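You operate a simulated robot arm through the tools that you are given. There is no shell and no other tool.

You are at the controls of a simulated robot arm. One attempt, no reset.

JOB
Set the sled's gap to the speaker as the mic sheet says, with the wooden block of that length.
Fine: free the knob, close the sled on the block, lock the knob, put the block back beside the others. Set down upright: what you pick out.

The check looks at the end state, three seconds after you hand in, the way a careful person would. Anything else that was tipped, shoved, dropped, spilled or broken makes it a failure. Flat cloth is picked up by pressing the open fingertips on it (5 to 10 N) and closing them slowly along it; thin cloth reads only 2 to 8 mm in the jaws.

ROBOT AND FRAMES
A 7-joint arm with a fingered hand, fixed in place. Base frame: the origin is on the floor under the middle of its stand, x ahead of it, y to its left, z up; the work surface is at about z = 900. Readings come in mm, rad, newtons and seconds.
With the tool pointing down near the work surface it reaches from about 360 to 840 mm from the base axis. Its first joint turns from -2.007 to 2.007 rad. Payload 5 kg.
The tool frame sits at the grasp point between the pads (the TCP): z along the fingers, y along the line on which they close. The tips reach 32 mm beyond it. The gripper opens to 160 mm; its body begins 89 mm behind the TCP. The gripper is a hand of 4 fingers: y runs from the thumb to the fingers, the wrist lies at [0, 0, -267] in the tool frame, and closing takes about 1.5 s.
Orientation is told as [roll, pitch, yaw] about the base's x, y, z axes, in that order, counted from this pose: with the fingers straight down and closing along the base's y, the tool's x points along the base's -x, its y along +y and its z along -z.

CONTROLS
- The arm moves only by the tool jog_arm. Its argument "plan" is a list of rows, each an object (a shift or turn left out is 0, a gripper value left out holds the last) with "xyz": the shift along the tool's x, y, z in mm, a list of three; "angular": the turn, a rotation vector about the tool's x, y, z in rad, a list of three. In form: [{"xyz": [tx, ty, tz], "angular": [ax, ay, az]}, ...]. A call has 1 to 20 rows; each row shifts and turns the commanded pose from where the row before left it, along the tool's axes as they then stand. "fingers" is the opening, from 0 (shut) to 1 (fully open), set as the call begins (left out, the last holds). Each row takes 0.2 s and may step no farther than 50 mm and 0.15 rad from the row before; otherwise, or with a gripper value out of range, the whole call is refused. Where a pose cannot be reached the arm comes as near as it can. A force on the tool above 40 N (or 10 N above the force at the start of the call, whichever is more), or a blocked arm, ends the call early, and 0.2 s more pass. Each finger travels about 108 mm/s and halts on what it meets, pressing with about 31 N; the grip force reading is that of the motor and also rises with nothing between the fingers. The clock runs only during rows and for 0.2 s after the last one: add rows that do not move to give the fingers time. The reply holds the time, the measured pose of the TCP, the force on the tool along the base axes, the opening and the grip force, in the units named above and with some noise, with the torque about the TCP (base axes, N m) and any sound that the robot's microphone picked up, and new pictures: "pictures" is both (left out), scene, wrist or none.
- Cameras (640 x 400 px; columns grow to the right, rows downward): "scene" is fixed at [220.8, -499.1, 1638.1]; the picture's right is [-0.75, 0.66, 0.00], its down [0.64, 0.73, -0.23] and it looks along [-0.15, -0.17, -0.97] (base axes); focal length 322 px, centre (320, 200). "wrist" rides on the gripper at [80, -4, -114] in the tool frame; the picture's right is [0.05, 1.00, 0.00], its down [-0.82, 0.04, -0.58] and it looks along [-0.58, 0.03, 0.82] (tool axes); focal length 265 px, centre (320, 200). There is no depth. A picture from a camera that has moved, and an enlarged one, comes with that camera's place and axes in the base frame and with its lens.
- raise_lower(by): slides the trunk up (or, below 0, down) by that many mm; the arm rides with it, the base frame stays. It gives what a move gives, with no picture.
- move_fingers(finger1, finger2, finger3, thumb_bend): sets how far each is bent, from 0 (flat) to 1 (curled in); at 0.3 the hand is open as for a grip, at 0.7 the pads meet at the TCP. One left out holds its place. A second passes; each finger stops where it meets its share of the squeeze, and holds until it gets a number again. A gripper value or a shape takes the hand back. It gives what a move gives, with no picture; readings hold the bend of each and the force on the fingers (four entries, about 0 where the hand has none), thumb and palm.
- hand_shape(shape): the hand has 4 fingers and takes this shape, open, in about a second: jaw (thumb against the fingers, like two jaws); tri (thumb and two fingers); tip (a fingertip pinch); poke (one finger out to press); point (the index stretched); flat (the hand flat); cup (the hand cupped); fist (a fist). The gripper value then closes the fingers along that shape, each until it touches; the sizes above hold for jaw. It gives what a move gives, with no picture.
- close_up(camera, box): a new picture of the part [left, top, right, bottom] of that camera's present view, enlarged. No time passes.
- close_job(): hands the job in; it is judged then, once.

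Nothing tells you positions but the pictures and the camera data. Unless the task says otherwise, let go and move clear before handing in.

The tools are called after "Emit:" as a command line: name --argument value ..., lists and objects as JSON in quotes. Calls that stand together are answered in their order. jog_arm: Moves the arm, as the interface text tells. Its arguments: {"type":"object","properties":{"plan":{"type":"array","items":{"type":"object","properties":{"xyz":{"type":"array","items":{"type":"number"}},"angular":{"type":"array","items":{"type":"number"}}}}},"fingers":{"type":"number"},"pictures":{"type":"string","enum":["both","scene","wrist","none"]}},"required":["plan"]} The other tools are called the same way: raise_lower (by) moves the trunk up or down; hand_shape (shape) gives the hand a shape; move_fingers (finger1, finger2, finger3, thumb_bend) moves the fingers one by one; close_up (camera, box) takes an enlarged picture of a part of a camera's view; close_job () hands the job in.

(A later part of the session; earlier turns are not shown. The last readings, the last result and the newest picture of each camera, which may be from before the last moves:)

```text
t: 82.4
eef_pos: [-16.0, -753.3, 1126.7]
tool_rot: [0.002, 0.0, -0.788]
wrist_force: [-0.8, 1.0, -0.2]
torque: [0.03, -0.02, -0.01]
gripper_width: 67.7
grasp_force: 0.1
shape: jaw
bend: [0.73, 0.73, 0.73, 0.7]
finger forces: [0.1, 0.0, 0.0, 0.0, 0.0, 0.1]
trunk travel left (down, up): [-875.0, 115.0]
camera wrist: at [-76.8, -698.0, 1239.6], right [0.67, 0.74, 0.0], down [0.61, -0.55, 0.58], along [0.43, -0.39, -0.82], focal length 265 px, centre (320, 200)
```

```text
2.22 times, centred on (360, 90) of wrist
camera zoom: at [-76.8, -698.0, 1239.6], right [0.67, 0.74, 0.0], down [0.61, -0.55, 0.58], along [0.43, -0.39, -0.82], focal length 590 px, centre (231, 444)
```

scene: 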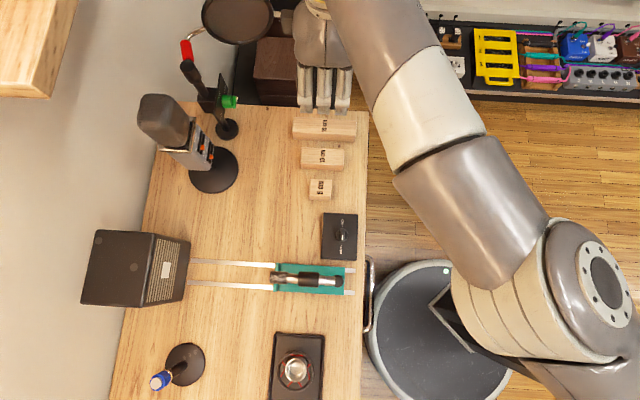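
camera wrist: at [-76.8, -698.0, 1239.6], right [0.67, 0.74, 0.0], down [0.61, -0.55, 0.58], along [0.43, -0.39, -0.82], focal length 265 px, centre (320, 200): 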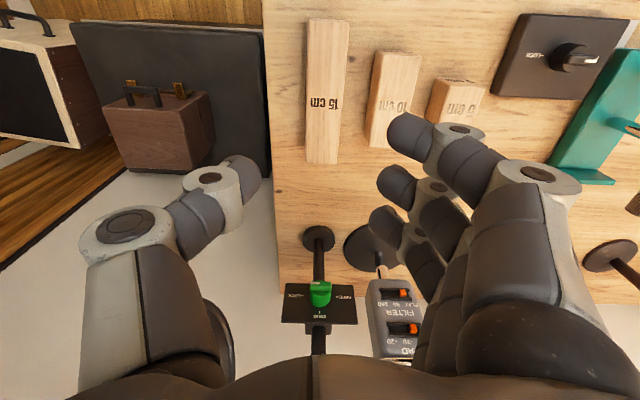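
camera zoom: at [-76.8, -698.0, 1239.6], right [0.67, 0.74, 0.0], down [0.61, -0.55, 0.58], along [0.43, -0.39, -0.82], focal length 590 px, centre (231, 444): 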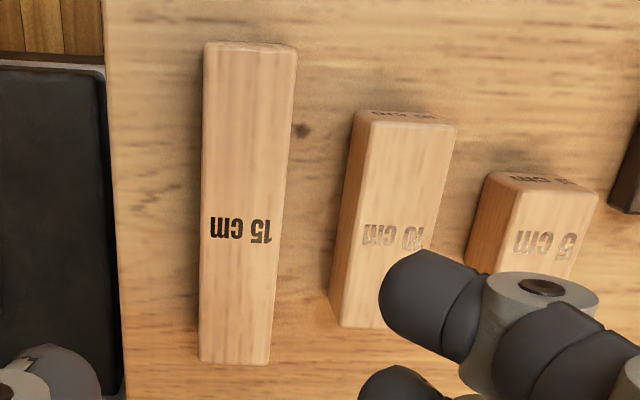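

The block axis is at w≈-539, s≈520. I'll shift 5 mm, narrow the opening, and come down closer to check clearance to the 10 cm block.

Emit:
jog_arm --plan '[{"xyz": [1, 5, 0]}, {"xyz": [0, 0, 45]}, {"xyz": [0, 0, 45]}, {"xyz": [0, 0, 36]}, {}, {}, {}]' --fingers 0.34 --pictures "wrist"

Emit:
close_up --camera "wrist" --box '[200, 50, 440, 250]'

```text
t: 84.0
eef_pos: [-13.4, -746.2, 1003.3]
tool_rot: [-0.003, 0.0, -0.788]
wrist_force: [0.1, 0.5, 0.3]
torque: [0.0, -0.04, -0.01]
gripper_width: 55.0
grasp_force: 0.0
shape: jaw
bend: [0.73, 0.73, 0.73, 0.7]
finger forces: [0.1, 0.1, 0.1, 0.1, 0.0, 0.2]
trunk travel left (down, up): [-875.0, 115.0]
camera wrist: at [-73.3, -691.9, 1116.6], right [0.67, 0.74, 0.0], down [0.61, -0.55, 0.58], along [0.43, -0.39, -0.82], focal length 265 px, centre (320, 200)
```

wrist: 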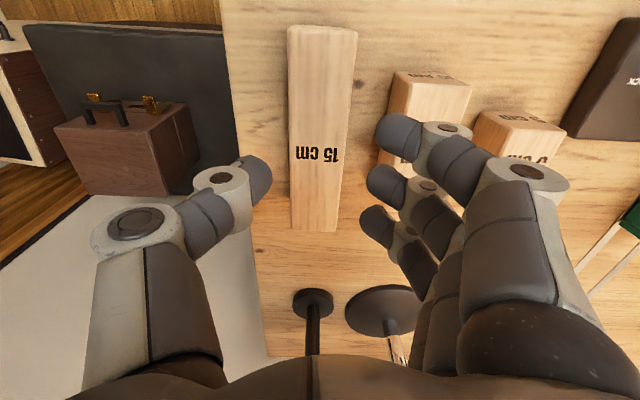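

```text
2.00 times, centred on (320, 150) of wrist
camera zoom: at [-73.3, -691.9, 1116.6], right [0.67, 0.74, 0.0], down [0.61, -0.55, 0.58], along [0.43, -0.39, -0.82], focal length 531 px, centre (320, 300)
```

zoom: 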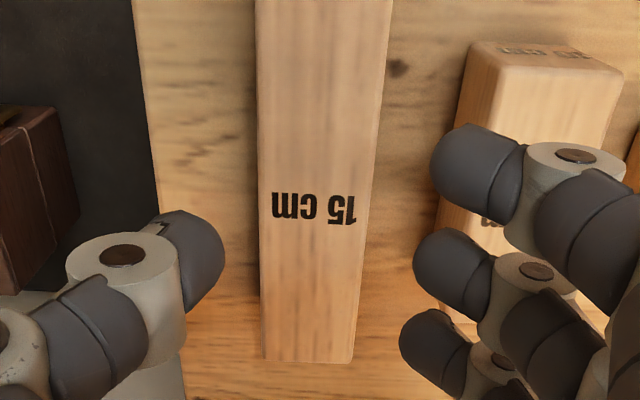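

Emit:
jog_arm --plan '[{"xyz": [0, 0, 15]}, {"xyz": [0, 0, 15]}, {"xyz": [0, 0, 10]}, {"xyz": [0, 0, 5]}, {}, {}]' --fingers 0.3 --pictures "both"

Emit:
close_up --camera "wrist" --box '[200, 50, 440, 250]'

```text
t: 85.4
eef_pos: [-14.5, -746.3, 957.3]
tool_rot: [-0.001, 0.0, -0.787]
wrist_force: [-0.3, -0.7, 1.2]
torque: [0.03, -0.07, 0.02]
gripper_width: 48.3
grasp_force: 0.1
shape: jaw
bend: [0.73, 0.73, 0.73, 0.7]
finger forces: [0.4, 0.4, 0.5, 0.0, 0.0, 0.0]
trunk travel left (down, up): [-875.0, 115.0]
camera wrist: at [-73.8, -691.9, 1071.3], right [0.67, 0.74, 0.0], down [0.61, -0.55, 0.58], along [0.43, -0.39, -0.82], focal length 265 px, centre (320, 200)
```

scene: 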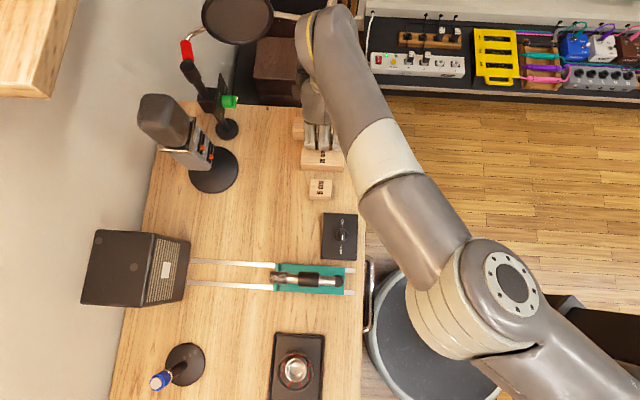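
wrist: 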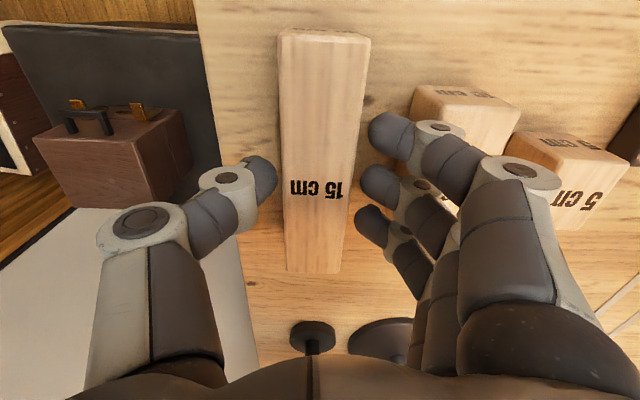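

```text
2.00 times, centred on (320, 150) of wrist
camera zoom: at [-73.8, -691.9, 1071.3], right [0.67, 0.74, 0.0], down [0.61, -0.55, 0.58], along [0.43, -0.39, -0.82], focal length 531 px, centre (320, 300)
```

zoom: 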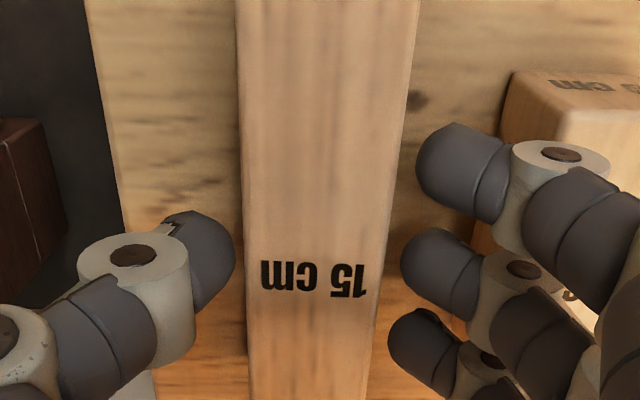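

The block is slightly nearer the thumb. I'll shift 1.5 mm, then close on the block.

Emit:
jog_arm --plan '[{"xyz": [0, -1.7, -0.5]}, {}, {}]' --fingers 0.27 --pictures "none"

Emit:
jog_arm --plan '[{}, {}, {}, {}, {}]' --fingers 0.15 --pictures "wrist"

Emit:
close_up --camera "wrist" --box '[200, 50, 440, 250]'

```text
t: 86.2
eef_pos: [-15.8, -748.0, 959.5]
tool_rot: [-0.002, -0.002, -0.788]
wrist_force: [0.7, 0.5, -1.0]
torque: [-0.01, 0.02, -0.01]
gripper_width: 44.0
grasp_force: 0.0
shape: jaw
bend: [0.73, 0.73, 0.73, 0.7]
finger forces: [0.0, 0.0, 0.0, 0.0, 0.1, 0.0]
trunk travel left (down, up): [-875.0, 115.0]
```

```text
t: 87.4
eef_pos: [-15.2, -749.5, 958.5]
tool_rot: [-0.002, 0.0, -0.787]
wrist_force: [0.3, 0.2, -0.8]
torque: [0.0, 0.01, 0.02]
gripper_width: 34.1
grasp_force: 31.2
shape: jaw
bend: [0.73, 0.73, 0.73, 0.7]
finger forces: [9.3, 9.2, 9.3, 0.0, 27.9, 0.0]
trunk travel left (down, up): [-875.0, 115.0]
camera wrist: at [-74.7, -693.2, 1071.1], right [0.67, 0.74, 0.0], down [0.61, -0.55, 0.58], along [0.43, -0.39, -0.82], focal length 265 px, centre (320, 200)
```

wrist: 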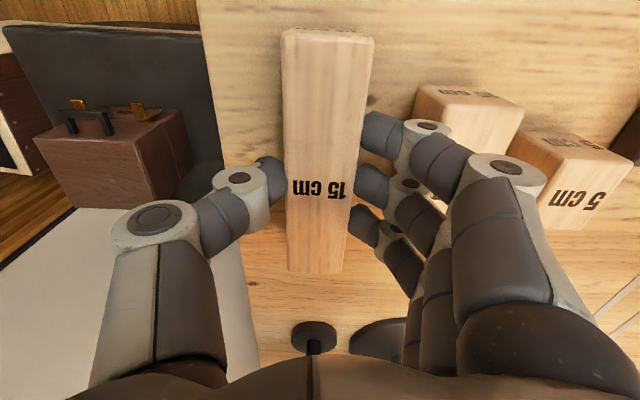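

```text
2.00 times, centred on (320, 150) of wrist
camera zoom: at [-74.7, -693.2, 1071.1], right [0.67, 0.74, 0.0], down [0.61, -0.55, 0.58], along [0.43, -0.39, -0.82], focal length 531 px, centre (320, 300)
```

zoom: 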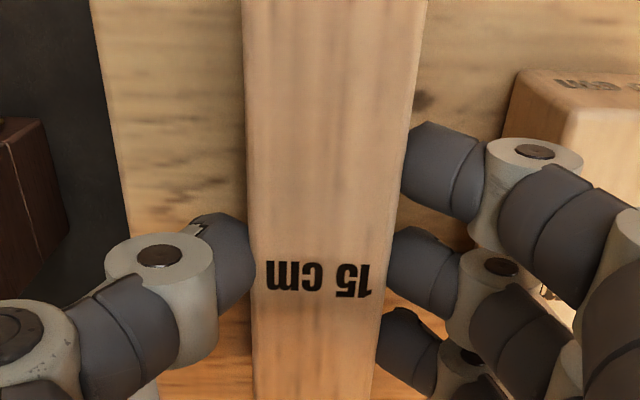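

Gripped evenly (28 N). Lifting straight up.

Emit:
jog_arm --plan '[{"xyz": [0, 0, -10]}, {"xyz": [0, 0, -20]}, {"xyz": [0, 0, -35]}, {"xyz": [0, 0, -40]}, {"xyz": [0, 0, -40]}, {}]' --pictures "both"

```text
t: 88.8
eef_pos: [-13.5, -748.2, 1103.1]
tool_rot: [-0.001, 0.004, -0.786]
wrist_force: [-0.5, 0.9, -2.1]
torque: [0.01, 0.02, -0.02]
gripper_width: 34.2
grasp_force: 31.3
shape: jaw
bend: [0.73, 0.73, 0.73, 0.7]
finger forces: [9.3, 9.4, 9.3, 0.0, 28.0, 0.0]
trunk travel left (down, up): [-875.0, 115.0]
camera wrist: at [-73.1, -693.3, 1215.1], right [0.67, 0.74, 0.0], down [0.61, -0.55, 0.58], along [0.43, -0.39, -0.82], focal length 265 px, centre (320, 200)
```

scene: 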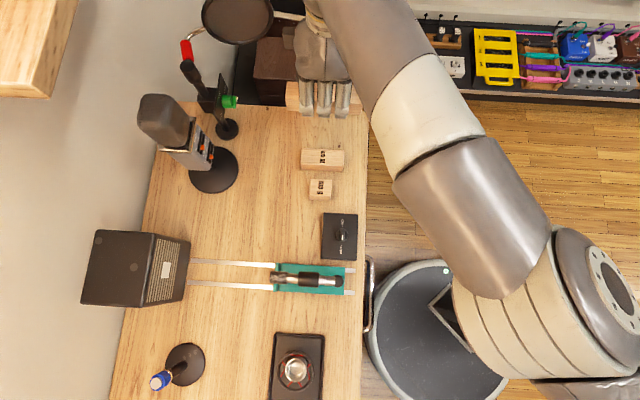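
wrist: 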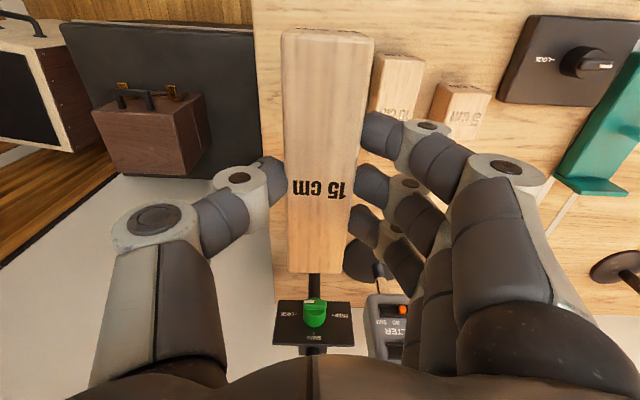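

The block is held level. I'll carry it high, around the lock box and sled mic, to above the gap.

Emit:
jog_arm --plan '[{"xyz": [0, 0, -45]}, {"xyz": [0, 42, 0]}, {"xyz": [0, 42, 0]}, {"xyz": [0, 42, 0]}, {"xyz": [0, 42, 0]}, {"xyz": [0, 42, 0]}, {"xyz": [0, 41, 0]}, {"xyz": [-40, 20, 0]}, {"xyz": [-40, 20, 0]}, {"xyz": [-40, 20, 0]}, {"xyz": [-40, 20, 0]}, {"xyz": [-40, 20, 0]}, {}, {}]' --pictures "both"

```text
t: 91.8
eef_pos: [378.3, -642.1, 1148.7]
tool_rot: [-0.001, 0.001, -0.788]
wrist_force: [-0.2, -0.5, -2.7]
torque: [0.04, -0.01, 0.03]
gripper_width: 33.8
grasp_force: 31.9
shape: jaw
bend: [0.73, 0.73, 0.73, 0.7]
finger forces: [9.2, 9.2, 9.1, 0.0, 27.7, 0.0]
trunk travel left (down, up): [-875.0, 115.0]
camera wrist: at [318.8, -587.4, 1260.9], right [0.67, 0.74, 0.0], down [0.61, -0.55, 0.58], along [0.43, -0.39, -0.82], focal length 265 px, centre (320, 200)
```

scene: 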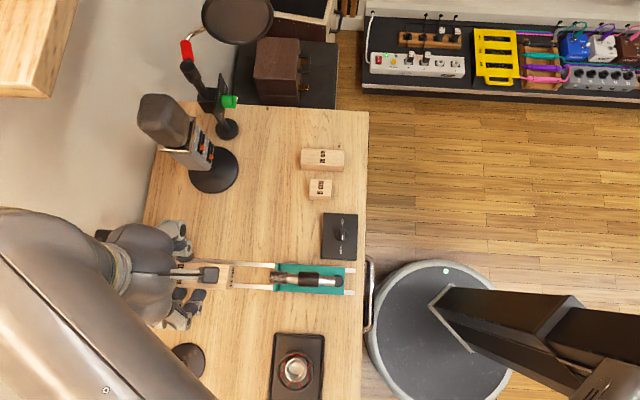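
wrist: 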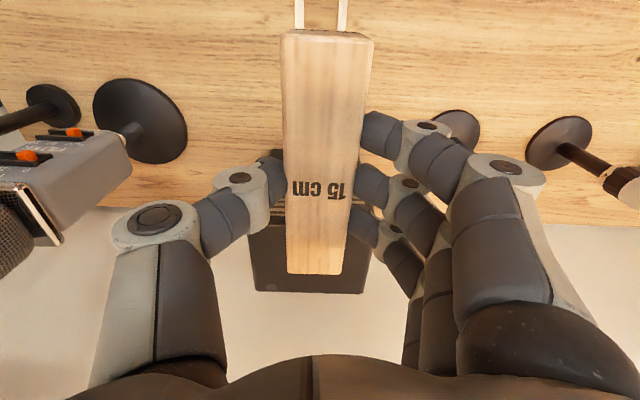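

Above the gap. The speaker front is at s≈807, the flange front at s≈604 and 47 mm tall. Aligning and lowering the block toward the rails.

Emit:
jog_arm --plan '[{"xyz": [-5, -3, 0]}, {"xyz": [0, 0, 45]}, {"xyz": [0, 0, 45]}, {"xyz": [0, 0, 45]}, {"xyz": [0, 0, 25]}, {}, {}]' --pictures "both"

```text
t: 93.6
eef_pos: [396.7, -654.6, 1046.1]
tool_rot: [-0.001, -0.081, -0.777]
wrist_force: [-9.9, 15.5, -3.7]
torque: [0.62, 0.36, -0.05]
gripper_width: 32.7
grasp_force: 31.3
shape: jaw
bend: [0.73, 0.72, 0.74, 0.71]
finger forces: [12.8, 11.6, 6.8, 0.1, 25.8, 0.0]
trunk travel left (down, up): [-875.0, 115.0]
stopped in row 7: the arm was blocked; the commanded pose is now the measured one
camera wrist: at [329.0, -594.5, 1151.0], right [0.66, 0.75, 0.0], down [0.58, -0.51, 0.64], along [0.48, -0.43, -0.77], focal length 265 px, centre (320, 200)
```

scene: 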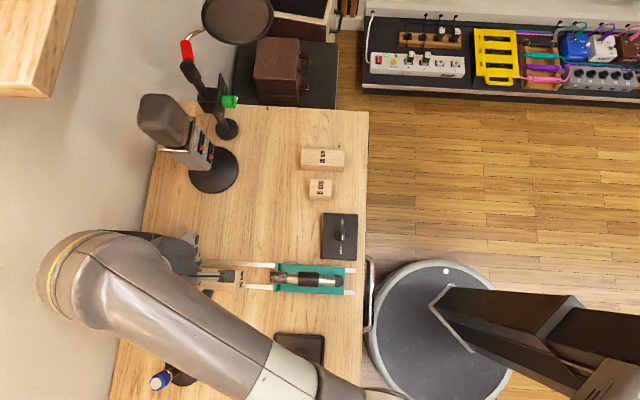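
wrist: 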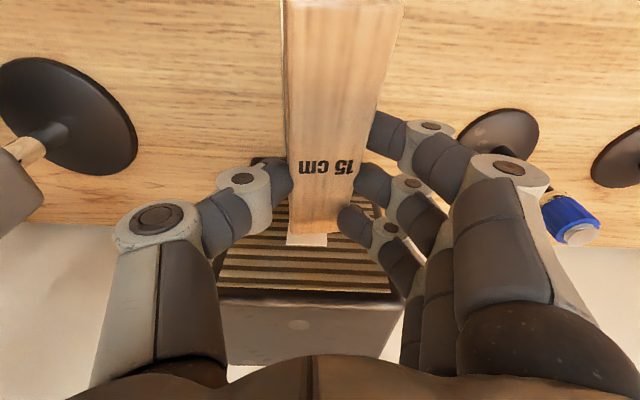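

The arm stopped with the block's end pressing the speaker (about 18 N), because the arm drifted forward while lowering. I'll back off right away.

Emit:
jog_arm --plan '[{"xyz": [8, 0, -1]}, {"xyz": [12, 0, -10]}, {"xyz": [10, 0, -20]}, {}]' --pictures "both"

```text
t: 94.6
eef_pos: [376.0, -632.1, 1068.2]
tool_rot: [0.001, -0.074, -0.776]
wrist_force: [-0.6, 0.2, -1.2]
torque: [0.0, -0.04, -0.04]
gripper_width: 32.7
grasp_force: 30.8
shape: jaw
bend: [0.73, 0.72, 0.74, 0.71]
finger forces: [10.8, 10.8, 10.5, 0.0, 28.1, 0.0]
trunk travel left (down, up): [-875.0, 115.0]
camera wrist: at [308.8, -572.5, 1175.2], right [0.66, 0.75, 0.0], down [0.58, -0.51, 0.64], along [0.48, -0.42, -0.77], focal length 265 px, centre (320, 200)
```

scene: 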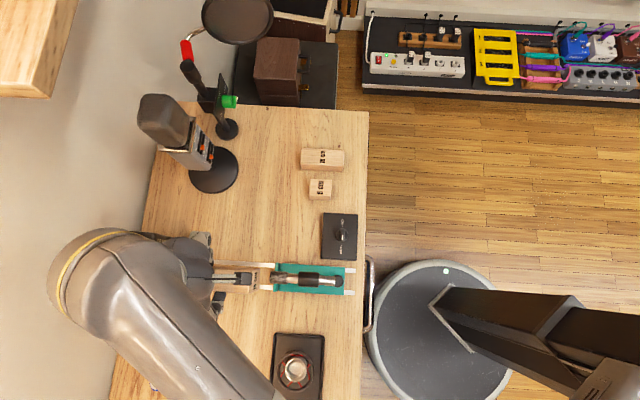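
wrist: 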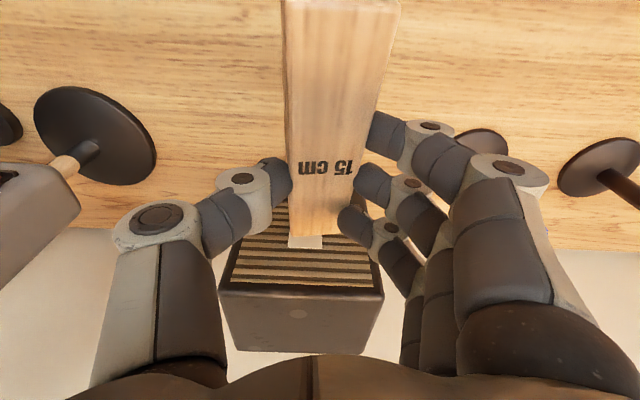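

The block pitched a little in the grip. At this location the wrist seems to run into a limit with yaw -45°, and the elbow swings out. I'll lift, carry the block back over clear desk at about s=625, w=-320, and set it down there to regrasp with the hand turned 180°.

Emit:
jog_arm --plan '[{"xyz": [4, 0, -40]}, {"xyz": [4, 0, -40]}, {"xyz": [20, -30, 0], "angular": [0, 0.037, 0]}, {"xyz": [20, -35, 0], "angular": [0, 0.037, 0]}, {"xyz": [20, -37, 0]}, {"xyz": [20, -37, 0]}, {}, {}]' --pictures "both"

```text
t: 96.4
eef_pos: [210.1, -668.8, 1147.5]
tool_rot: [0.0, 0.0, -0.774]
wrist_force: [-0.9, 0.0, -1.5]
torque: [-0.04, -0.07, -0.01]
gripper_width: 32.7
grasp_force: 31.0
shape: jaw
bend: [0.73, 0.72, 0.74, 0.71]
finger forces: [10.5, 10.3, 9.2, 0.0, 27.4, 0.0]
trunk travel left (down, up): [-875.0, 115.0]
camera wrist: at [148.4, -613.1, 1259.6], right [0.66, 0.75, 0.0], down [0.61, -0.54, 0.58], along [0.43, -0.38, -0.82], focal length 265 px, centre (320, 200)
```

scene: 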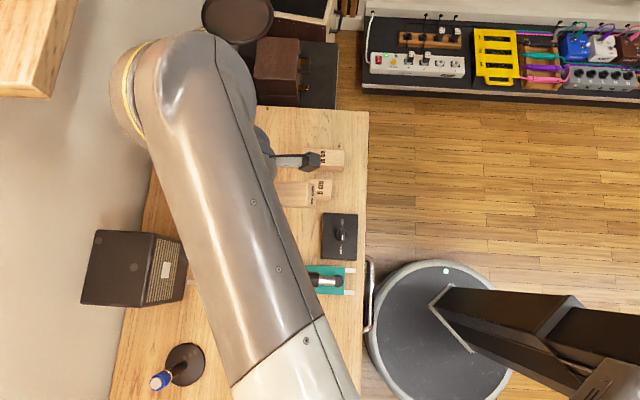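
wrist: 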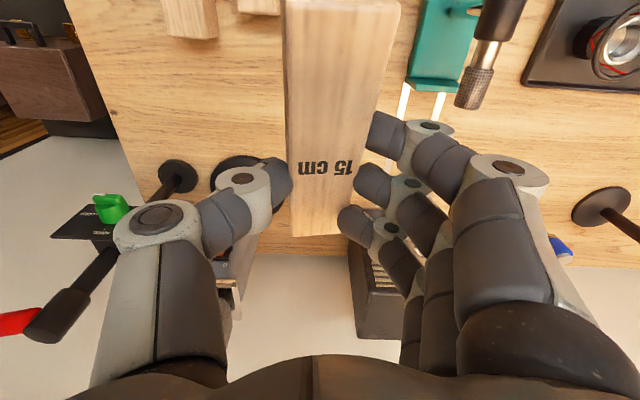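

The speaker is visible again, so I'll check whether it moved compared with the initial picture.

Emit:
close_up --camera "scene" --box '[80, 220, 380, 400]'

Emit:
close_up --camera "wrist" --box '[200, 0, 440, 250]'

```text
2.13 times, centred on (230, 310) of scene
camera zoom: at [220.8, -499.1, 1638.1], right [-0.75, 0.66, 0.0], down [0.64, 0.73, -0.23], along [-0.15, -0.17, -0.97], focal length 686 px, centre (512, -35)
```

zoom: 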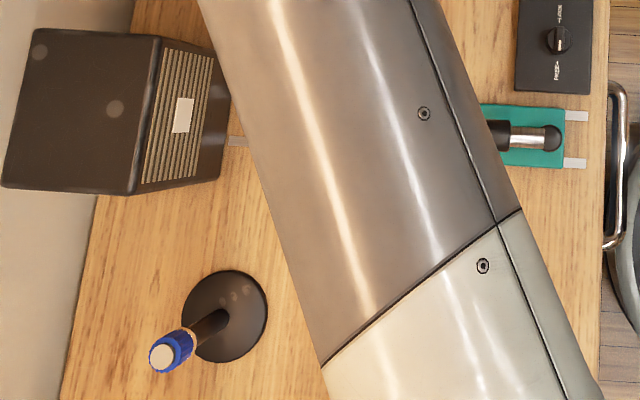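

```text
1.60 times, centred on (320, 125) of wrist
camera zoom: at [148.4, -613.1, 1259.6], right [0.66, 0.75, 0.0], down [0.61, -0.54, 0.58], along [0.43, -0.38, -0.82], focal length 425 px, centre (320, 320)
```

zoom: 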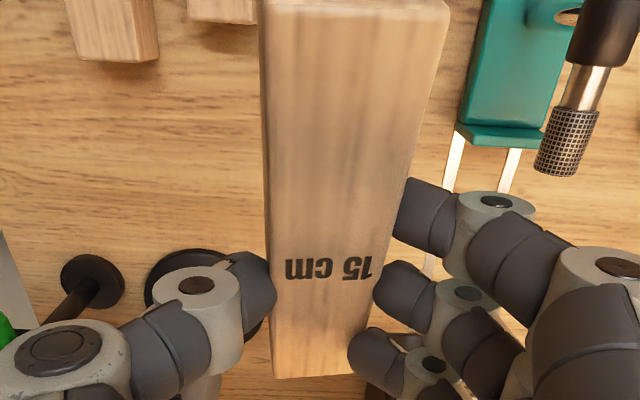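

The speaker looks unchanged. The block is pitched about 9° (near end up), so I'll tilt the hand to level it and lower it onto the free desk area.

Emit:
jog_arm --plan '[{"angular": [0, -0.075, 0]}, {"angular": [0, -0.075, 0]}, {}, {}]' --pictures "none"

Emit:
jog_arm --plan '[{"xyz": [6, 0, 45]}, {"xyz": [6, 0, 45]}, {"xyz": [5, 0, 40]}, {}, {}]' --pictures "both"

```text
t: 97.4
eef_pos: [209.7, -667.5, 1146.7]
tool_rot: [0.0, -0.153, -0.775]
wrist_force: [0.3, 0.3, -1.8]
torque: [0.01, -0.03, 0.0]
gripper_width: 32.7
grasp_force: 30.6
shape: jaw
bend: [0.73, 0.72, 0.74, 0.71]
finger forces: [10.7, 10.3, 9.0, 0.0, 27.1, 0.0]
trunk travel left (down, up): [-875.0, 115.0]
```

```text
t: 98.6
eef_pos: [211.7, -668.1, 1016.5]
tool_rot: [-0.001, -0.153, -0.775]
wrist_force: [-0.4, 0.1, -2.2]
torque: [-0.02, -0.03, 0.0]
gripper_width: 32.9
grasp_force: 31.0
shape: jaw
bend: [0.73, 0.72, 0.74, 0.71]
finger forces: [10.5, 10.3, 9.0, 0.1, 27.1, 0.0]
trunk travel left (down, up): [-875.0, 115.0]
camera wrist: at [139.2, -602.2, 1115.1], right [0.66, 0.75, -0.01], down [0.54, -0.47, 0.69], along [0.52, -0.46, -0.72], focal length 265 px, centre (320, 200)
```

scene: 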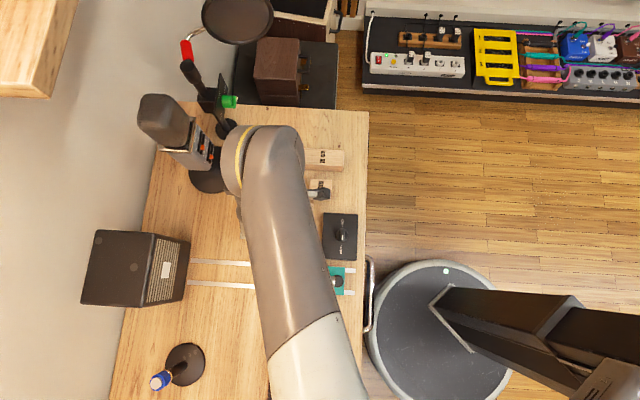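
wrist: 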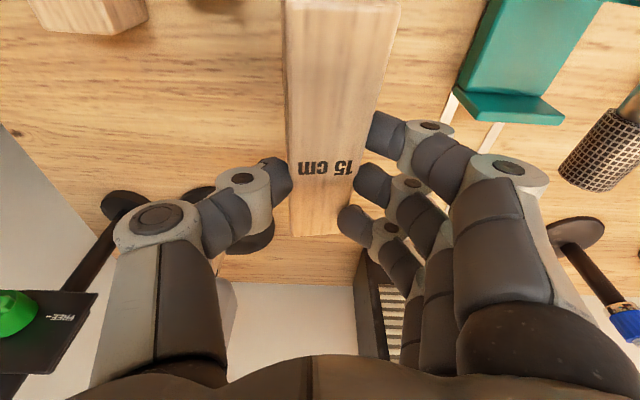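

Emit:
jog_arm --plan '[{"xyz": [2, 0, 14]}, {"xyz": [2, 0, 12]}, {"xyz": [1, 0, 6]}, {"xyz": [0.6, 0, 4]}, {"xyz": [0.4, 0, 3]}, {}]' --pictures "none"

Emit:
jog_arm --plan '[{"xyz": [0.3, 0, 2]}, {"xyz": [0.3, 0, 2]}, {"xyz": [0.3, 0, 2]}, {}]' --pictures "wrist"

```text
t: 100.0
eef_pos: [210.9, -668.8, 975.5]
tool_rot: [0.001, -0.152, -0.775]
wrist_force: [0.1, 0.6, -1.5]
torque: [-0.02, 0.0, -0.01]
gripper_width: 32.9
grasp_force: 31.3
shape: jaw
bend: [0.73, 0.72, 0.74, 0.71]
finger forces: [10.6, 10.3, 9.1, 0.0, 27.0, 0.1]
trunk travel left (down, up): [-875.0, 115.0]
```

```text
t: 101.0
eef_pos: [210.2, -666.5, 971.8]
tool_rot: [0.0, -0.154, -0.775]
wrist_force: [-3.1, 2.7, 9.6]
torque: [-0.2, -0.39, 0.04]
gripper_width: 33.1
grasp_force: 31.4
shape: jaw
bend: [0.73, 0.72, 0.74, 0.71]
finger forces: [10.4, 10.1, 18.7, 0.1, 30.1, 0.0]
trunk travel left (down, up): [-875.0, 115.0]
camera wrist: at [138.0, -601.6, 1070.7], right [0.66, 0.75, -0.01], down [0.54, -0.47, 0.7], along [0.52, -0.47, -0.72], focal length 265 px, centre (320, 200)
```

wrist: 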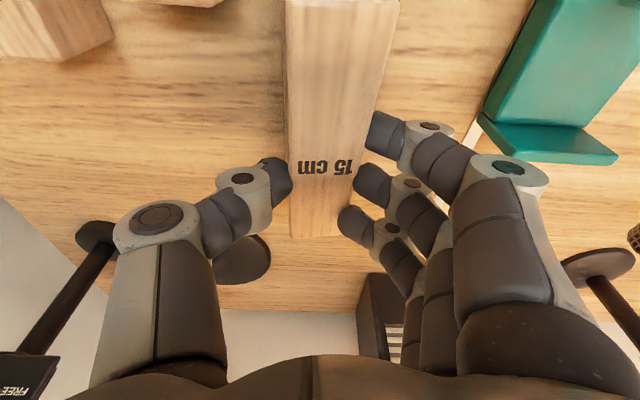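

Emit:
jog_arm --plan '[{"angular": [0, -0.04, 0]}, {"angular": [0, -0.04, 0]}, {}]' --pictures "none"

Emit:
jog_arm --plan '[{"xyz": [0.4, 0, 2]}, {"xyz": [0.4, 0, 2]}, {}]' --pictures "none"

```text
t: 101.8
eef_pos: [210.2, -667.8, 969.8]
tool_rot: [0.0, -0.233, -0.775]
wrist_force: [-0.4, 0.4, -2.5]
torque: [-0.01, 0.01, 0.01]
gripper_width: 33.2
grasp_force: 31.4
shape: jaw
bend: [0.73, 0.72, 0.74, 0.71]
finger forces: [10.6, 10.9, 11.8, 0.0, 27.5, 0.0]
trunk travel left (down, up): [-875.0, 115.0]
```

```text
t: 102.6
eef_pos: [211.4, -669.2, 967.0]
tool_rot: [-0.001, -0.233, -0.775]
wrist_force: [-1.8, 1.9, 6.1]
torque: [-0.14, -0.38, 0.06]
gripper_width: 33.6
grasp_force: 31.1
shape: jaw
bend: [0.73, 0.72, 0.74, 0.71]
finger forces: [10.5, 10.4, 16.9, 0.1, 29.0, 0.1]
trunk travel left (down, up): [-875.0, 115.0]
```

Emit:
jog_arm --plan '[{"angular": [0, -0.04, 0]}, {"angular": [0, -0.04, 0]}, {"xyz": [0.5, 0, 2]}, {"xyz": [0.5, 0, 2]}, {}]' --pictures "both"

Emit:
close_up --camera "scene" --box '[200, 160, 380, 280]'

```text
t: 103.8
eef_pos: [212.0, -668.6, 963.7]
tool_rot: [-0.002, -0.315, -0.775]
wrist_force: [-0.6, 0.6, 11.8]
torque: [0.12, -0.18, 0.01]
gripper_width: 33.1
grasp_force: 31.2
shape: jaw
bend: [0.73, 0.72, 0.74, 0.71]
finger forces: [11.5, 10.6, 12.8, 0.1, 30.5, 0.0]
trunk travel left (down, up): [-875.0, 115.0]
camera wrist: at [128.8, -591.9, 1045.6], right [0.66, 0.75, -0.02], down [0.46, -0.39, 0.8], along [0.59, -0.54, -0.6], focal length 265 px, centre (320, 200)
```

scene: 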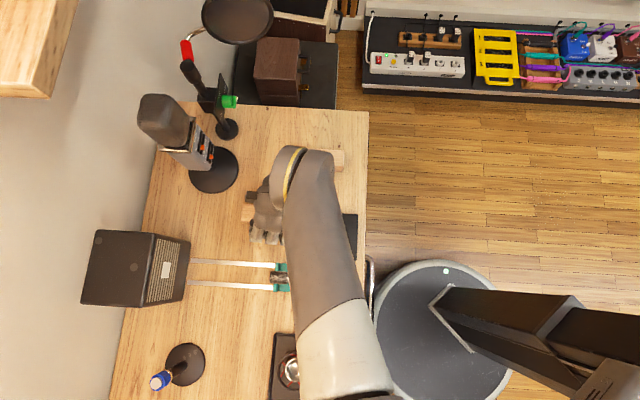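
wrist: 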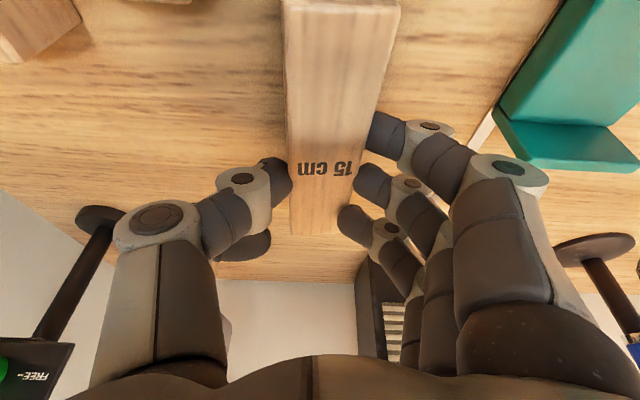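

```text
3.33 times, centred on (290, 220) of scene
camera zoom: at [220.8, -499.1, 1638.1], right [-0.75, 0.66, 0.0], down [0.64, 0.73, -0.23], along [-0.15, -0.17, -0.97], focal length 1073 px, centre (420, 133)
```

zoom: 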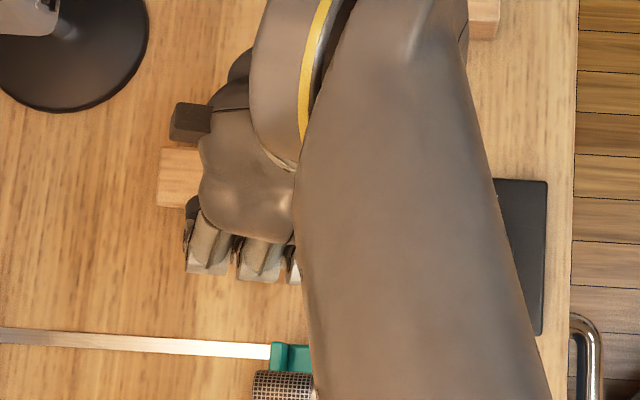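

The contact is now centred and the torque is near zero, so the block is flat. Releasing it gently.

Emit:
jog_arm --plan '[{"xyz": [-0.4, 0, -1.2]}, {}]' --pictures "none"

Emit:
jog_arm --plan '[{}, {}, {}, {}, {}, {}]' --fingers 0.36 --pictures "wrist"

```text
t: 104.4
eef_pos: [211.6, -667.9, 963.8]
tool_rot: [0.0, -0.312, -0.775]
wrist_force: [-0.3, 0.1, 5.6]
torque: [0.17, -0.08, 0.06]
gripper_width: 33.0
grasp_force: 30.5
shape: jaw
bend: [0.73, 0.72, 0.74, 0.71]
finger forces: [11.7, 10.7, 10.7, 0.1, 29.8, 0.0]
trunk travel left (down, up): [-875.0, 115.0]
```

```text
t: 105.8
eef_pos: [211.3, -669.1, 963.1]
tool_rot: [0.002, -0.311, -0.774]
wrist_force: [0.5, -0.1, 0.0]
torque: [0.02, 0.01, 0.01]
gripper_width: 56.7
grasp_force: 0.0
shape: jaw
bend: [0.73, 0.73, 0.73, 0.7]
finger forces: [0.0, 0.1, 0.1, 0.0, 0.0, 0.0]
trunk travel left (down, up): [-875.0, 115.0]
camera wrist: at [129.0, -592.6, 1045.9], right [0.66, 0.75, -0.02], down [0.46, -0.39, 0.8], along [0.59, -0.54, -0.6], focal length 265 px, centre (320, 200)
```

wrist: 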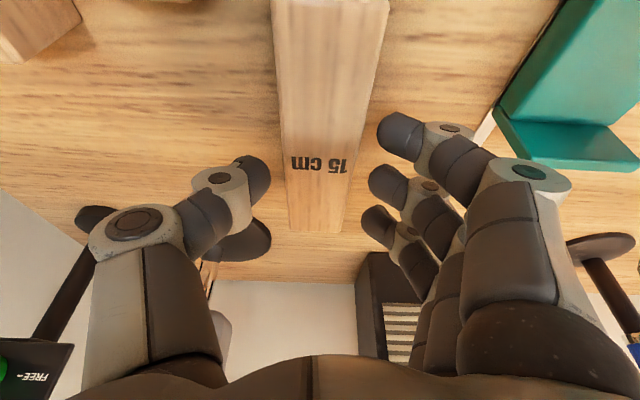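

Emit:
jog_arm --plan '[{"xyz": [-9, 0, -28]}, {"xyz": [-14.7, 0, -45.7]}, {"xyz": [-14.7, 0, -45.7]}, {"xyz": [-9, 0, -28]}, {"angular": [0, 0.104, 0]}, {"angular": [0, 0.104, 0]}, {"angular": [0, 0.104, 0]}, {}, {}]' --pictures "both"

```text
t: 107.8
eef_pos: [212.5, -668.4, 1117.7]
tool_rot: [-0.001, 0.001, -0.774]
wrist_force: [0.6, -0.2, -0.6]
torque: [0.03, 0.01, 0.01]
gripper_width: 57.0
grasp_force: 0.0
shape: jaw
bend: [0.73, 0.73, 0.73, 0.7]
finger forces: [0.1, 0.0, 0.0, 0.0, 0.0, 0.0]
trunk travel left (down, up): [-875.0, 115.0]
camera wrist: at [151.3, -614.3, 1230.2], right [0.66, 0.75, 0.0], down [0.61, -0.54, 0.58], along [0.43, -0.38, -0.82], focal length 265 px, centre (320, 200)
```

scene: 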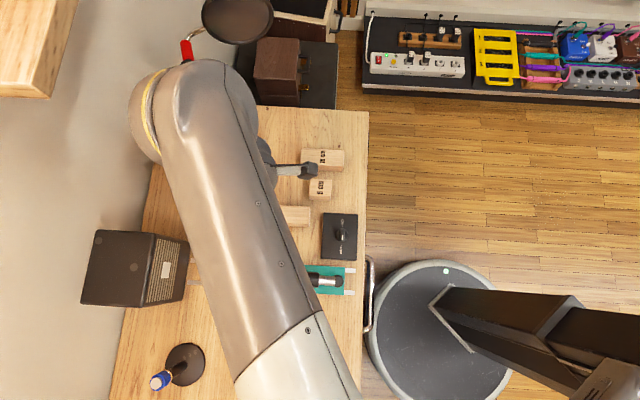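
wrist: 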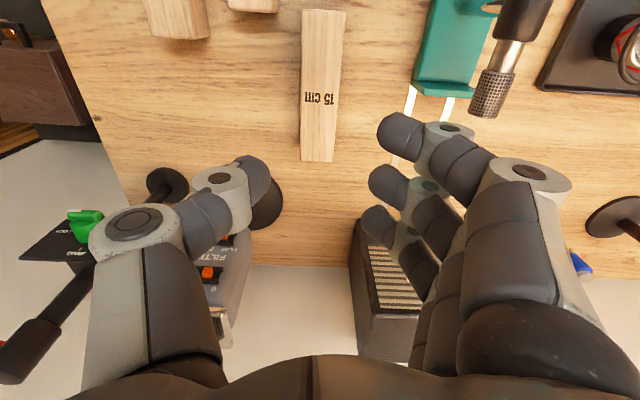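

The block lies flat at s≈614, w≈-324. I'll shift back 40 mm (for an off-centre grip so the wrist camera clears the speaker) and flip the hand to yaw +135°.

Emit:
jog_arm --plan '[{"xyz": [41, 0, 0]}, {"angular": [0, 0, -0.149]}, {"angular": [0, 0, -0.149]}, {"angular": [0, 0, -0.149]}, {"angular": [0, 0, -0.149]}, {"angular": [0, 0, -0.149]}, {"angular": [0, 0, -0.149]}, {"angular": [0, 0, -0.149]}, {"angular": [0, 0, -0.149]}, {"angular": [0, 0, -0.149]}, {"angular": [0, 0, -0.149]}, {"angular": [0, 0, -0.149]}, {"angular": [0, 0, -0.149]}, {"angular": [0, 0, -0.149]}, {"angular": [0, 0, -0.149]}, {"angular": [0, 0, -0.149]}, {"angular": [0, 0, -0.149]}, {"angular": [0, 0, -0.149]}, {}]' --fingers 0.4 --pictures "none"

Emit:
jog_arm --plan '[{"angular": [0, 0, -0.149]}, {"angular": [0, 0, -0.149]}, {"angular": [0, 0, -0.149]}, {"angular": [0, 0, -0.149]}, {}, {}]' --pictures "both"

```text
t: 111.8
eef_pos: [183.1, -639.0, 1116.9]
tool_rot: [0.001, -0.002, 1.76]
wrist_force: [-0.1, -0.2, -0.7]
torque: [0.0, 0.01, 0.02]
gripper_width: 63.5
grasp_force: 0.0
shape: jaw
bend: [0.73, 0.73, 0.73, 0.7]
finger forces: [0.0, 0.0, 0.0, 0.0, 0.0, 0.1]
trunk travel left (down, up): [-875.0, 115.0]
```

```text
t: 113.2
eef_pos: [183.0, -639.2, 1117.9]
tool_rot: [0.0, 0.0, 2.356]
wrist_force: [-0.6, -0.5, 0.3]
torque: [0.0, -0.02, -0.02]
gripper_width: 63.4
grasp_force: 0.0
shape: jaw
bend: [0.73, 0.73, 0.73, 0.7]
finger forces: [0.1, 0.0, 0.0, 0.1, 0.0, 0.0]
trunk travel left (down, up): [-875.0, 115.0]
camera wrist: at [242.3, -692.3, 1230.5], right [-0.67, -0.74, 0.0], down [-0.61, 0.55, 0.58], along [-0.43, 0.39, -0.82], focal length 265 px, centre (320, 200)
```

scene: 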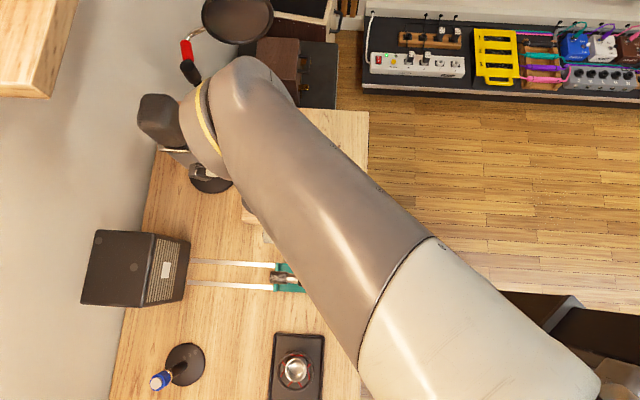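
wrist: 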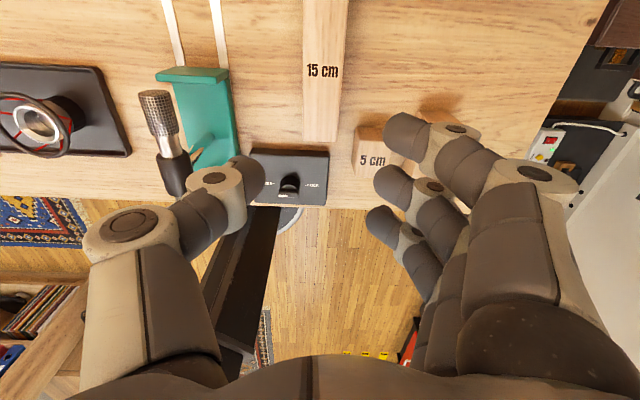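

Emit:
close_up --camera "wrist" --box '[240, 0, 400, 160]'

```text
2.50 times, centred on (320, 80) of wrist
camera zoom: at [242.3, -692.3, 1230.5], right [-0.67, -0.74, 0.0], down [-0.61, 0.55, 0.58], along [-0.43, 0.39, -0.82], focal length 664 px, centre (320, 500)
```

zoom: 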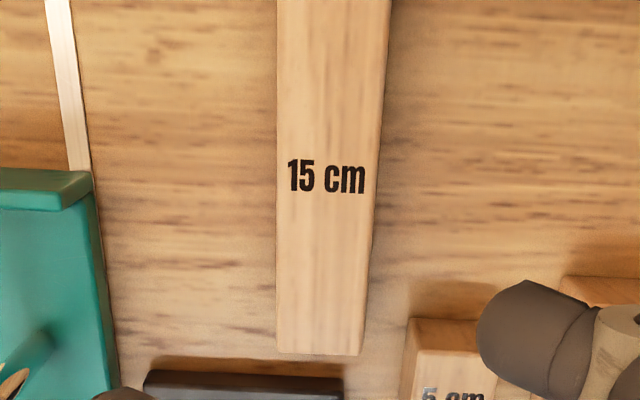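

Emit:
jog_arm --plan '[{"xyz": [0, 0, 45]}, {"xyz": [0, 0, 45]}, {"xyz": [0, 0, 40]}, {}, {}]' --fingers 0.36 --pictures "wrist"

Emit:
close_up --camera "wrist" --box '[200, 50, 440, 250]'

```text
t: 114.4
eef_pos: [182.2, -638.1, 985.4]
tool_rot: [-0.001, 0.0, 2.354]
wrist_force: [-0.3, -1.6, -0.8]
torque: [0.01, 0.01, 0.0]
gripper_width: 58.1
grasp_force: 0.0
shape: jaw
bend: [0.73, 0.73, 0.73, 0.7]
finger forces: [0.1, 0.0, 0.0, 0.1, 0.1, 0.0]
trunk travel left (down, up): [-875.0, 115.0]
camera wrist: at [241.5, -691.9, 1098.2], right [-0.67, -0.74, 0.0], down [-0.61, 0.55, 0.58], along [-0.43, 0.39, -0.82], focal length 265 px, centre (320, 200)
```

wrist: 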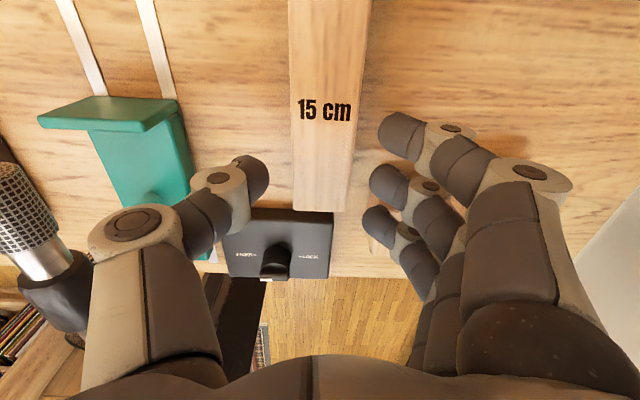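

```text
2.00 times, centred on (320, 150) of wrist
camera zoom: at [241.5, -691.9, 1098.2], right [-0.67, -0.74, 0.0], down [-0.61, 0.55, 0.58], along [-0.43, 0.39, -0.82], focal length 531 px, centre (320, 300)
```

zoom: 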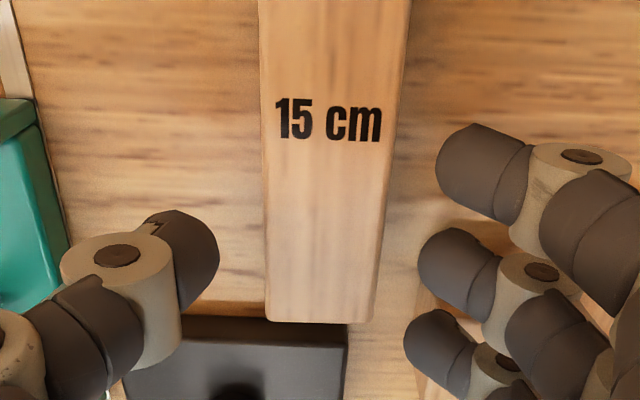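

Finger 3 is close to the 5 cm block, so I'll again grip only the upper part of the block (TCP z≈957) with a narrower opening.

Emit:
jog_arm --plan '[{"xyz": [2, 1.2, 10]}, {"xyz": [0, 0, 10]}, {"xyz": [0, 0, 8]}, {}, {}]' --fingers 0.3 --pictures "none"

Emit:
close_up --camera "wrist" --box '[200, 50, 440, 250]'

```text
t: 115.6
eef_pos: [182.5, -641.5, 960.7]
tool_rot: [0.0, 0.0, 2.355]
wrist_force: [-0.3, -0.2, -1.0]
torque: [-0.05, 0.0, 0.0]
gripper_width: 48.6
grasp_force: 0.1
shape: jaw
bend: [0.73, 0.73, 0.73, 0.7]
finger forces: [0.0, 0.0, 0.1, 0.1, 0.1, 0.0]
trunk travel left (down, up): [-875.0, 115.0]
```

```text
2.00 times, centred on (320, 150) of wrist
camera zoom: at [241.4, -694.6, 1072.8], right [-0.67, -0.74, 0.0], down [-0.61, 0.55, 0.58], along [-0.43, 0.39, -0.82], focal length 531 px, centre (320, 300)
```

zoom: 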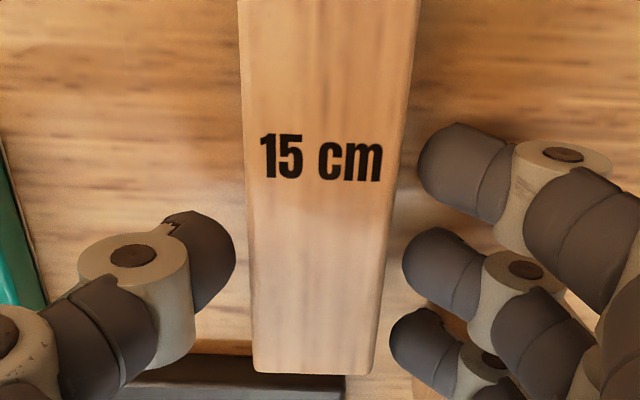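

Emit:
jog_arm --plan '[{"xyz": [0, 0, 3]}, {}]' --pictures "none"

Emit:
jog_arm --plan '[{}, {}, {}, {}, {}, {}]' --fingers 0.15 --pictures "none"

Emit:
close_up --camera "wrist" --box '[200, 50, 440, 250]'

```text
t: 116.2
eef_pos: [181.0, -641.2, 956.7]
tool_rot: [0.0, 0.001, 2.354]
wrist_force: [-0.3, -0.1, 0.2]
torque: [-0.01, -0.02, 0.01]
gripper_width: 48.3
grasp_force: 0.0
shape: jaw
bend: [0.73, 0.73, 0.73, 0.7]
finger forces: [0.0, 0.0, 0.2, 0.1, 0.0, 0.0]
trunk travel left (down, up): [-875.0, 115.0]
```

```text
t: 117.6
eef_pos: [181.5, -641.6, 957.9]
tool_rot: [0.0, -0.001, 2.353]
wrist_force: [0.6, -0.7, -0.1]
torque: [-0.01, 0.04, -0.01]
gripper_width: 33.9
grasp_force: 30.8
shape: jaw
bend: [0.73, 0.73, 0.73, 0.7]
finger forces: [9.3, 9.3, 9.4, 0.0, 27.9, 0.1]
trunk travel left (down, up): [-875.0, 115.0]
```

```text
2.00 times, centred on (320, 150) of wrist
camera zoom: at [241.5, -694.4, 1069.9], right [-0.67, -0.74, 0.0], down [-0.61, 0.55, 0.58], along [-0.43, 0.39, -0.82], focal length 531 px, centre (320, 300)
```

zoom: 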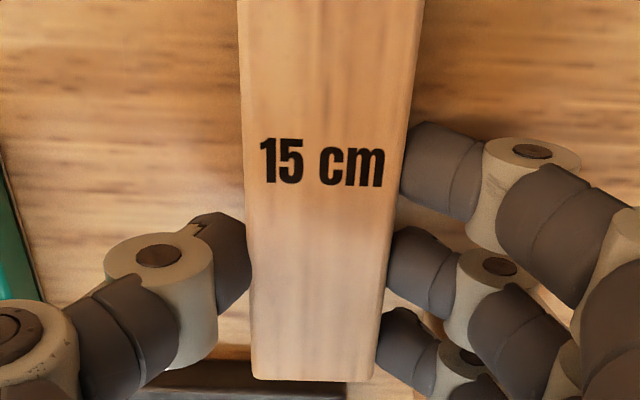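

Emit:
jog_arm --plan '[{"xyz": [0, 0, -8]}, {"xyz": [0, 0, -15]}, {"xyz": [0, 0, -30]}, {"xyz": [0, 0, -40]}, {"xyz": [0, 0, -40]}, {"xyz": [0, 0, -30]}, {}]' --pictures "both"

Emit:
close_up --camera "wrist" --box '[200, 50, 440, 250]'

```text
t: 119.2
eef_pos: [184.0, -642.1, 1120.5]
tool_rot: [0.0, 0.0, 2.355]
wrist_force: [0.1, -0.1, -1.1]
torque: [0.05, 0.02, 0.0]
gripper_width: 33.7
grasp_force: 31.0
shape: jaw
bend: [0.73, 0.73, 0.73, 0.7]
finger forces: [9.2, 9.4, 9.5, 0.0, 28.1, 0.0]
trunk travel left (down, up): [-875.0, 115.0]
camera wrist: at [242.4, -695.6, 1233.1], right [-0.67, -0.74, 0.0], down [-0.61, 0.55, 0.58], along [-0.43, 0.39, -0.82], focal length 265 px, centre (320, 200)
```

scene: 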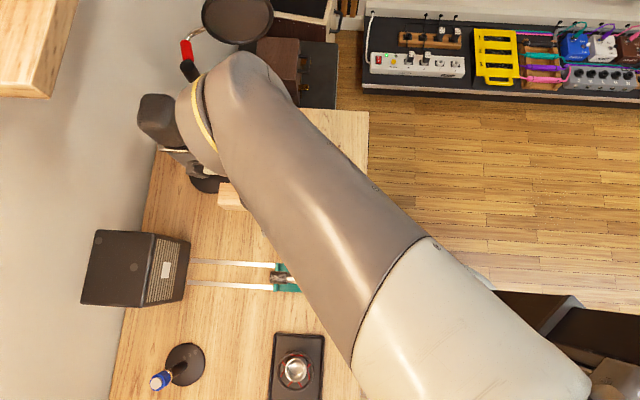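
wrist: 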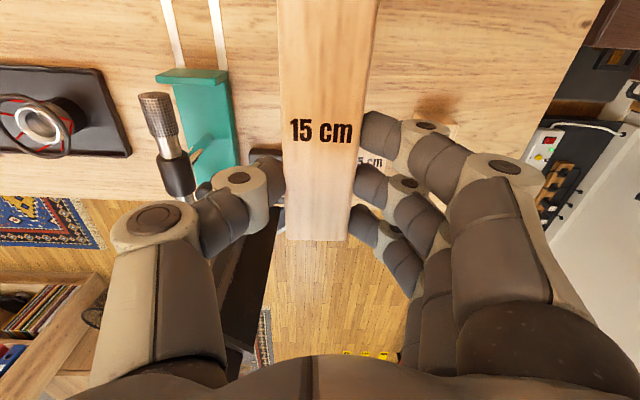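

```text
2.00 times, centred on (320, 150) of wrist
camera zoom: at [242.4, -695.6, 1233.1], right [-0.67, -0.74, 0.0], down [-0.61, 0.55, 0.58], along [-0.43, 0.39, -0.82], focal length 531 px, centre (320, 300)
```

zoom: 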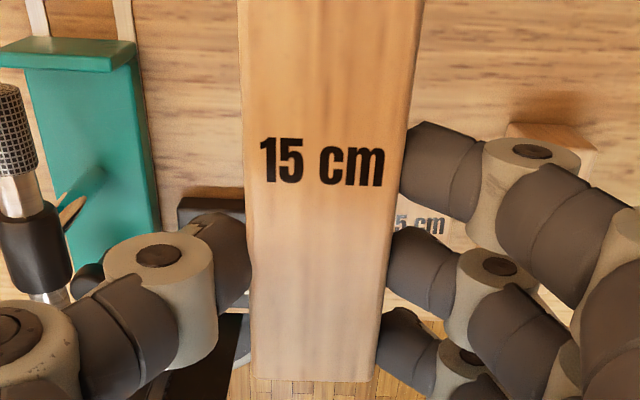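

The block is level and secure. Carrying it above the gap with this better arm posture.

Emit:
jog_arm --plan '[{"xyz": [0, 0, -20]}, {"xyz": [22, -27, 0]}, {"xyz": [22, -27, 0]}, {"xyz": [22, -27, 0]}, {"xyz": [22, -27, 0]}, {"xyz": [20, -26.5, 0]}, {}, {}]' --pictures "both"

```text
t: 121.0
eef_pos: [354.3, -623.8, 1139.4]
tool_rot: [-0.001, -0.001, 2.355]
wrist_force: [1.3, -0.5, -1.6]
torque: [0.01, 0.05, -0.02]
gripper_width: 33.6
grasp_force: 31.4
shape: jaw
bend: [0.73, 0.73, 0.73, 0.7]
finger forces: [9.3, 9.5, 9.5, 0.0, 28.1, 0.1]
trunk travel left (down, up): [-875.0, 115.0]
camera wrist: at [414.1, -677.0, 1251.6], right [-0.67, -0.74, 0.0], down [-0.61, 0.55, 0.58], along [-0.43, 0.39, -0.82], focal length 265 px, centre (320, 200)
```

scene: 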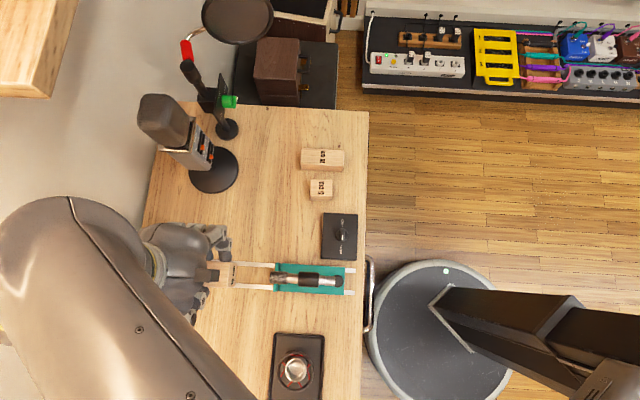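
wrist: 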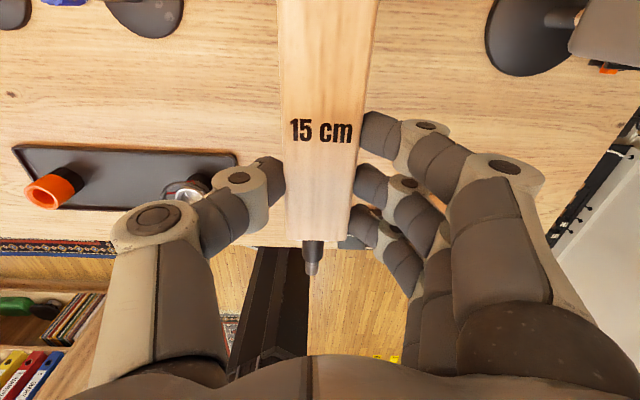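

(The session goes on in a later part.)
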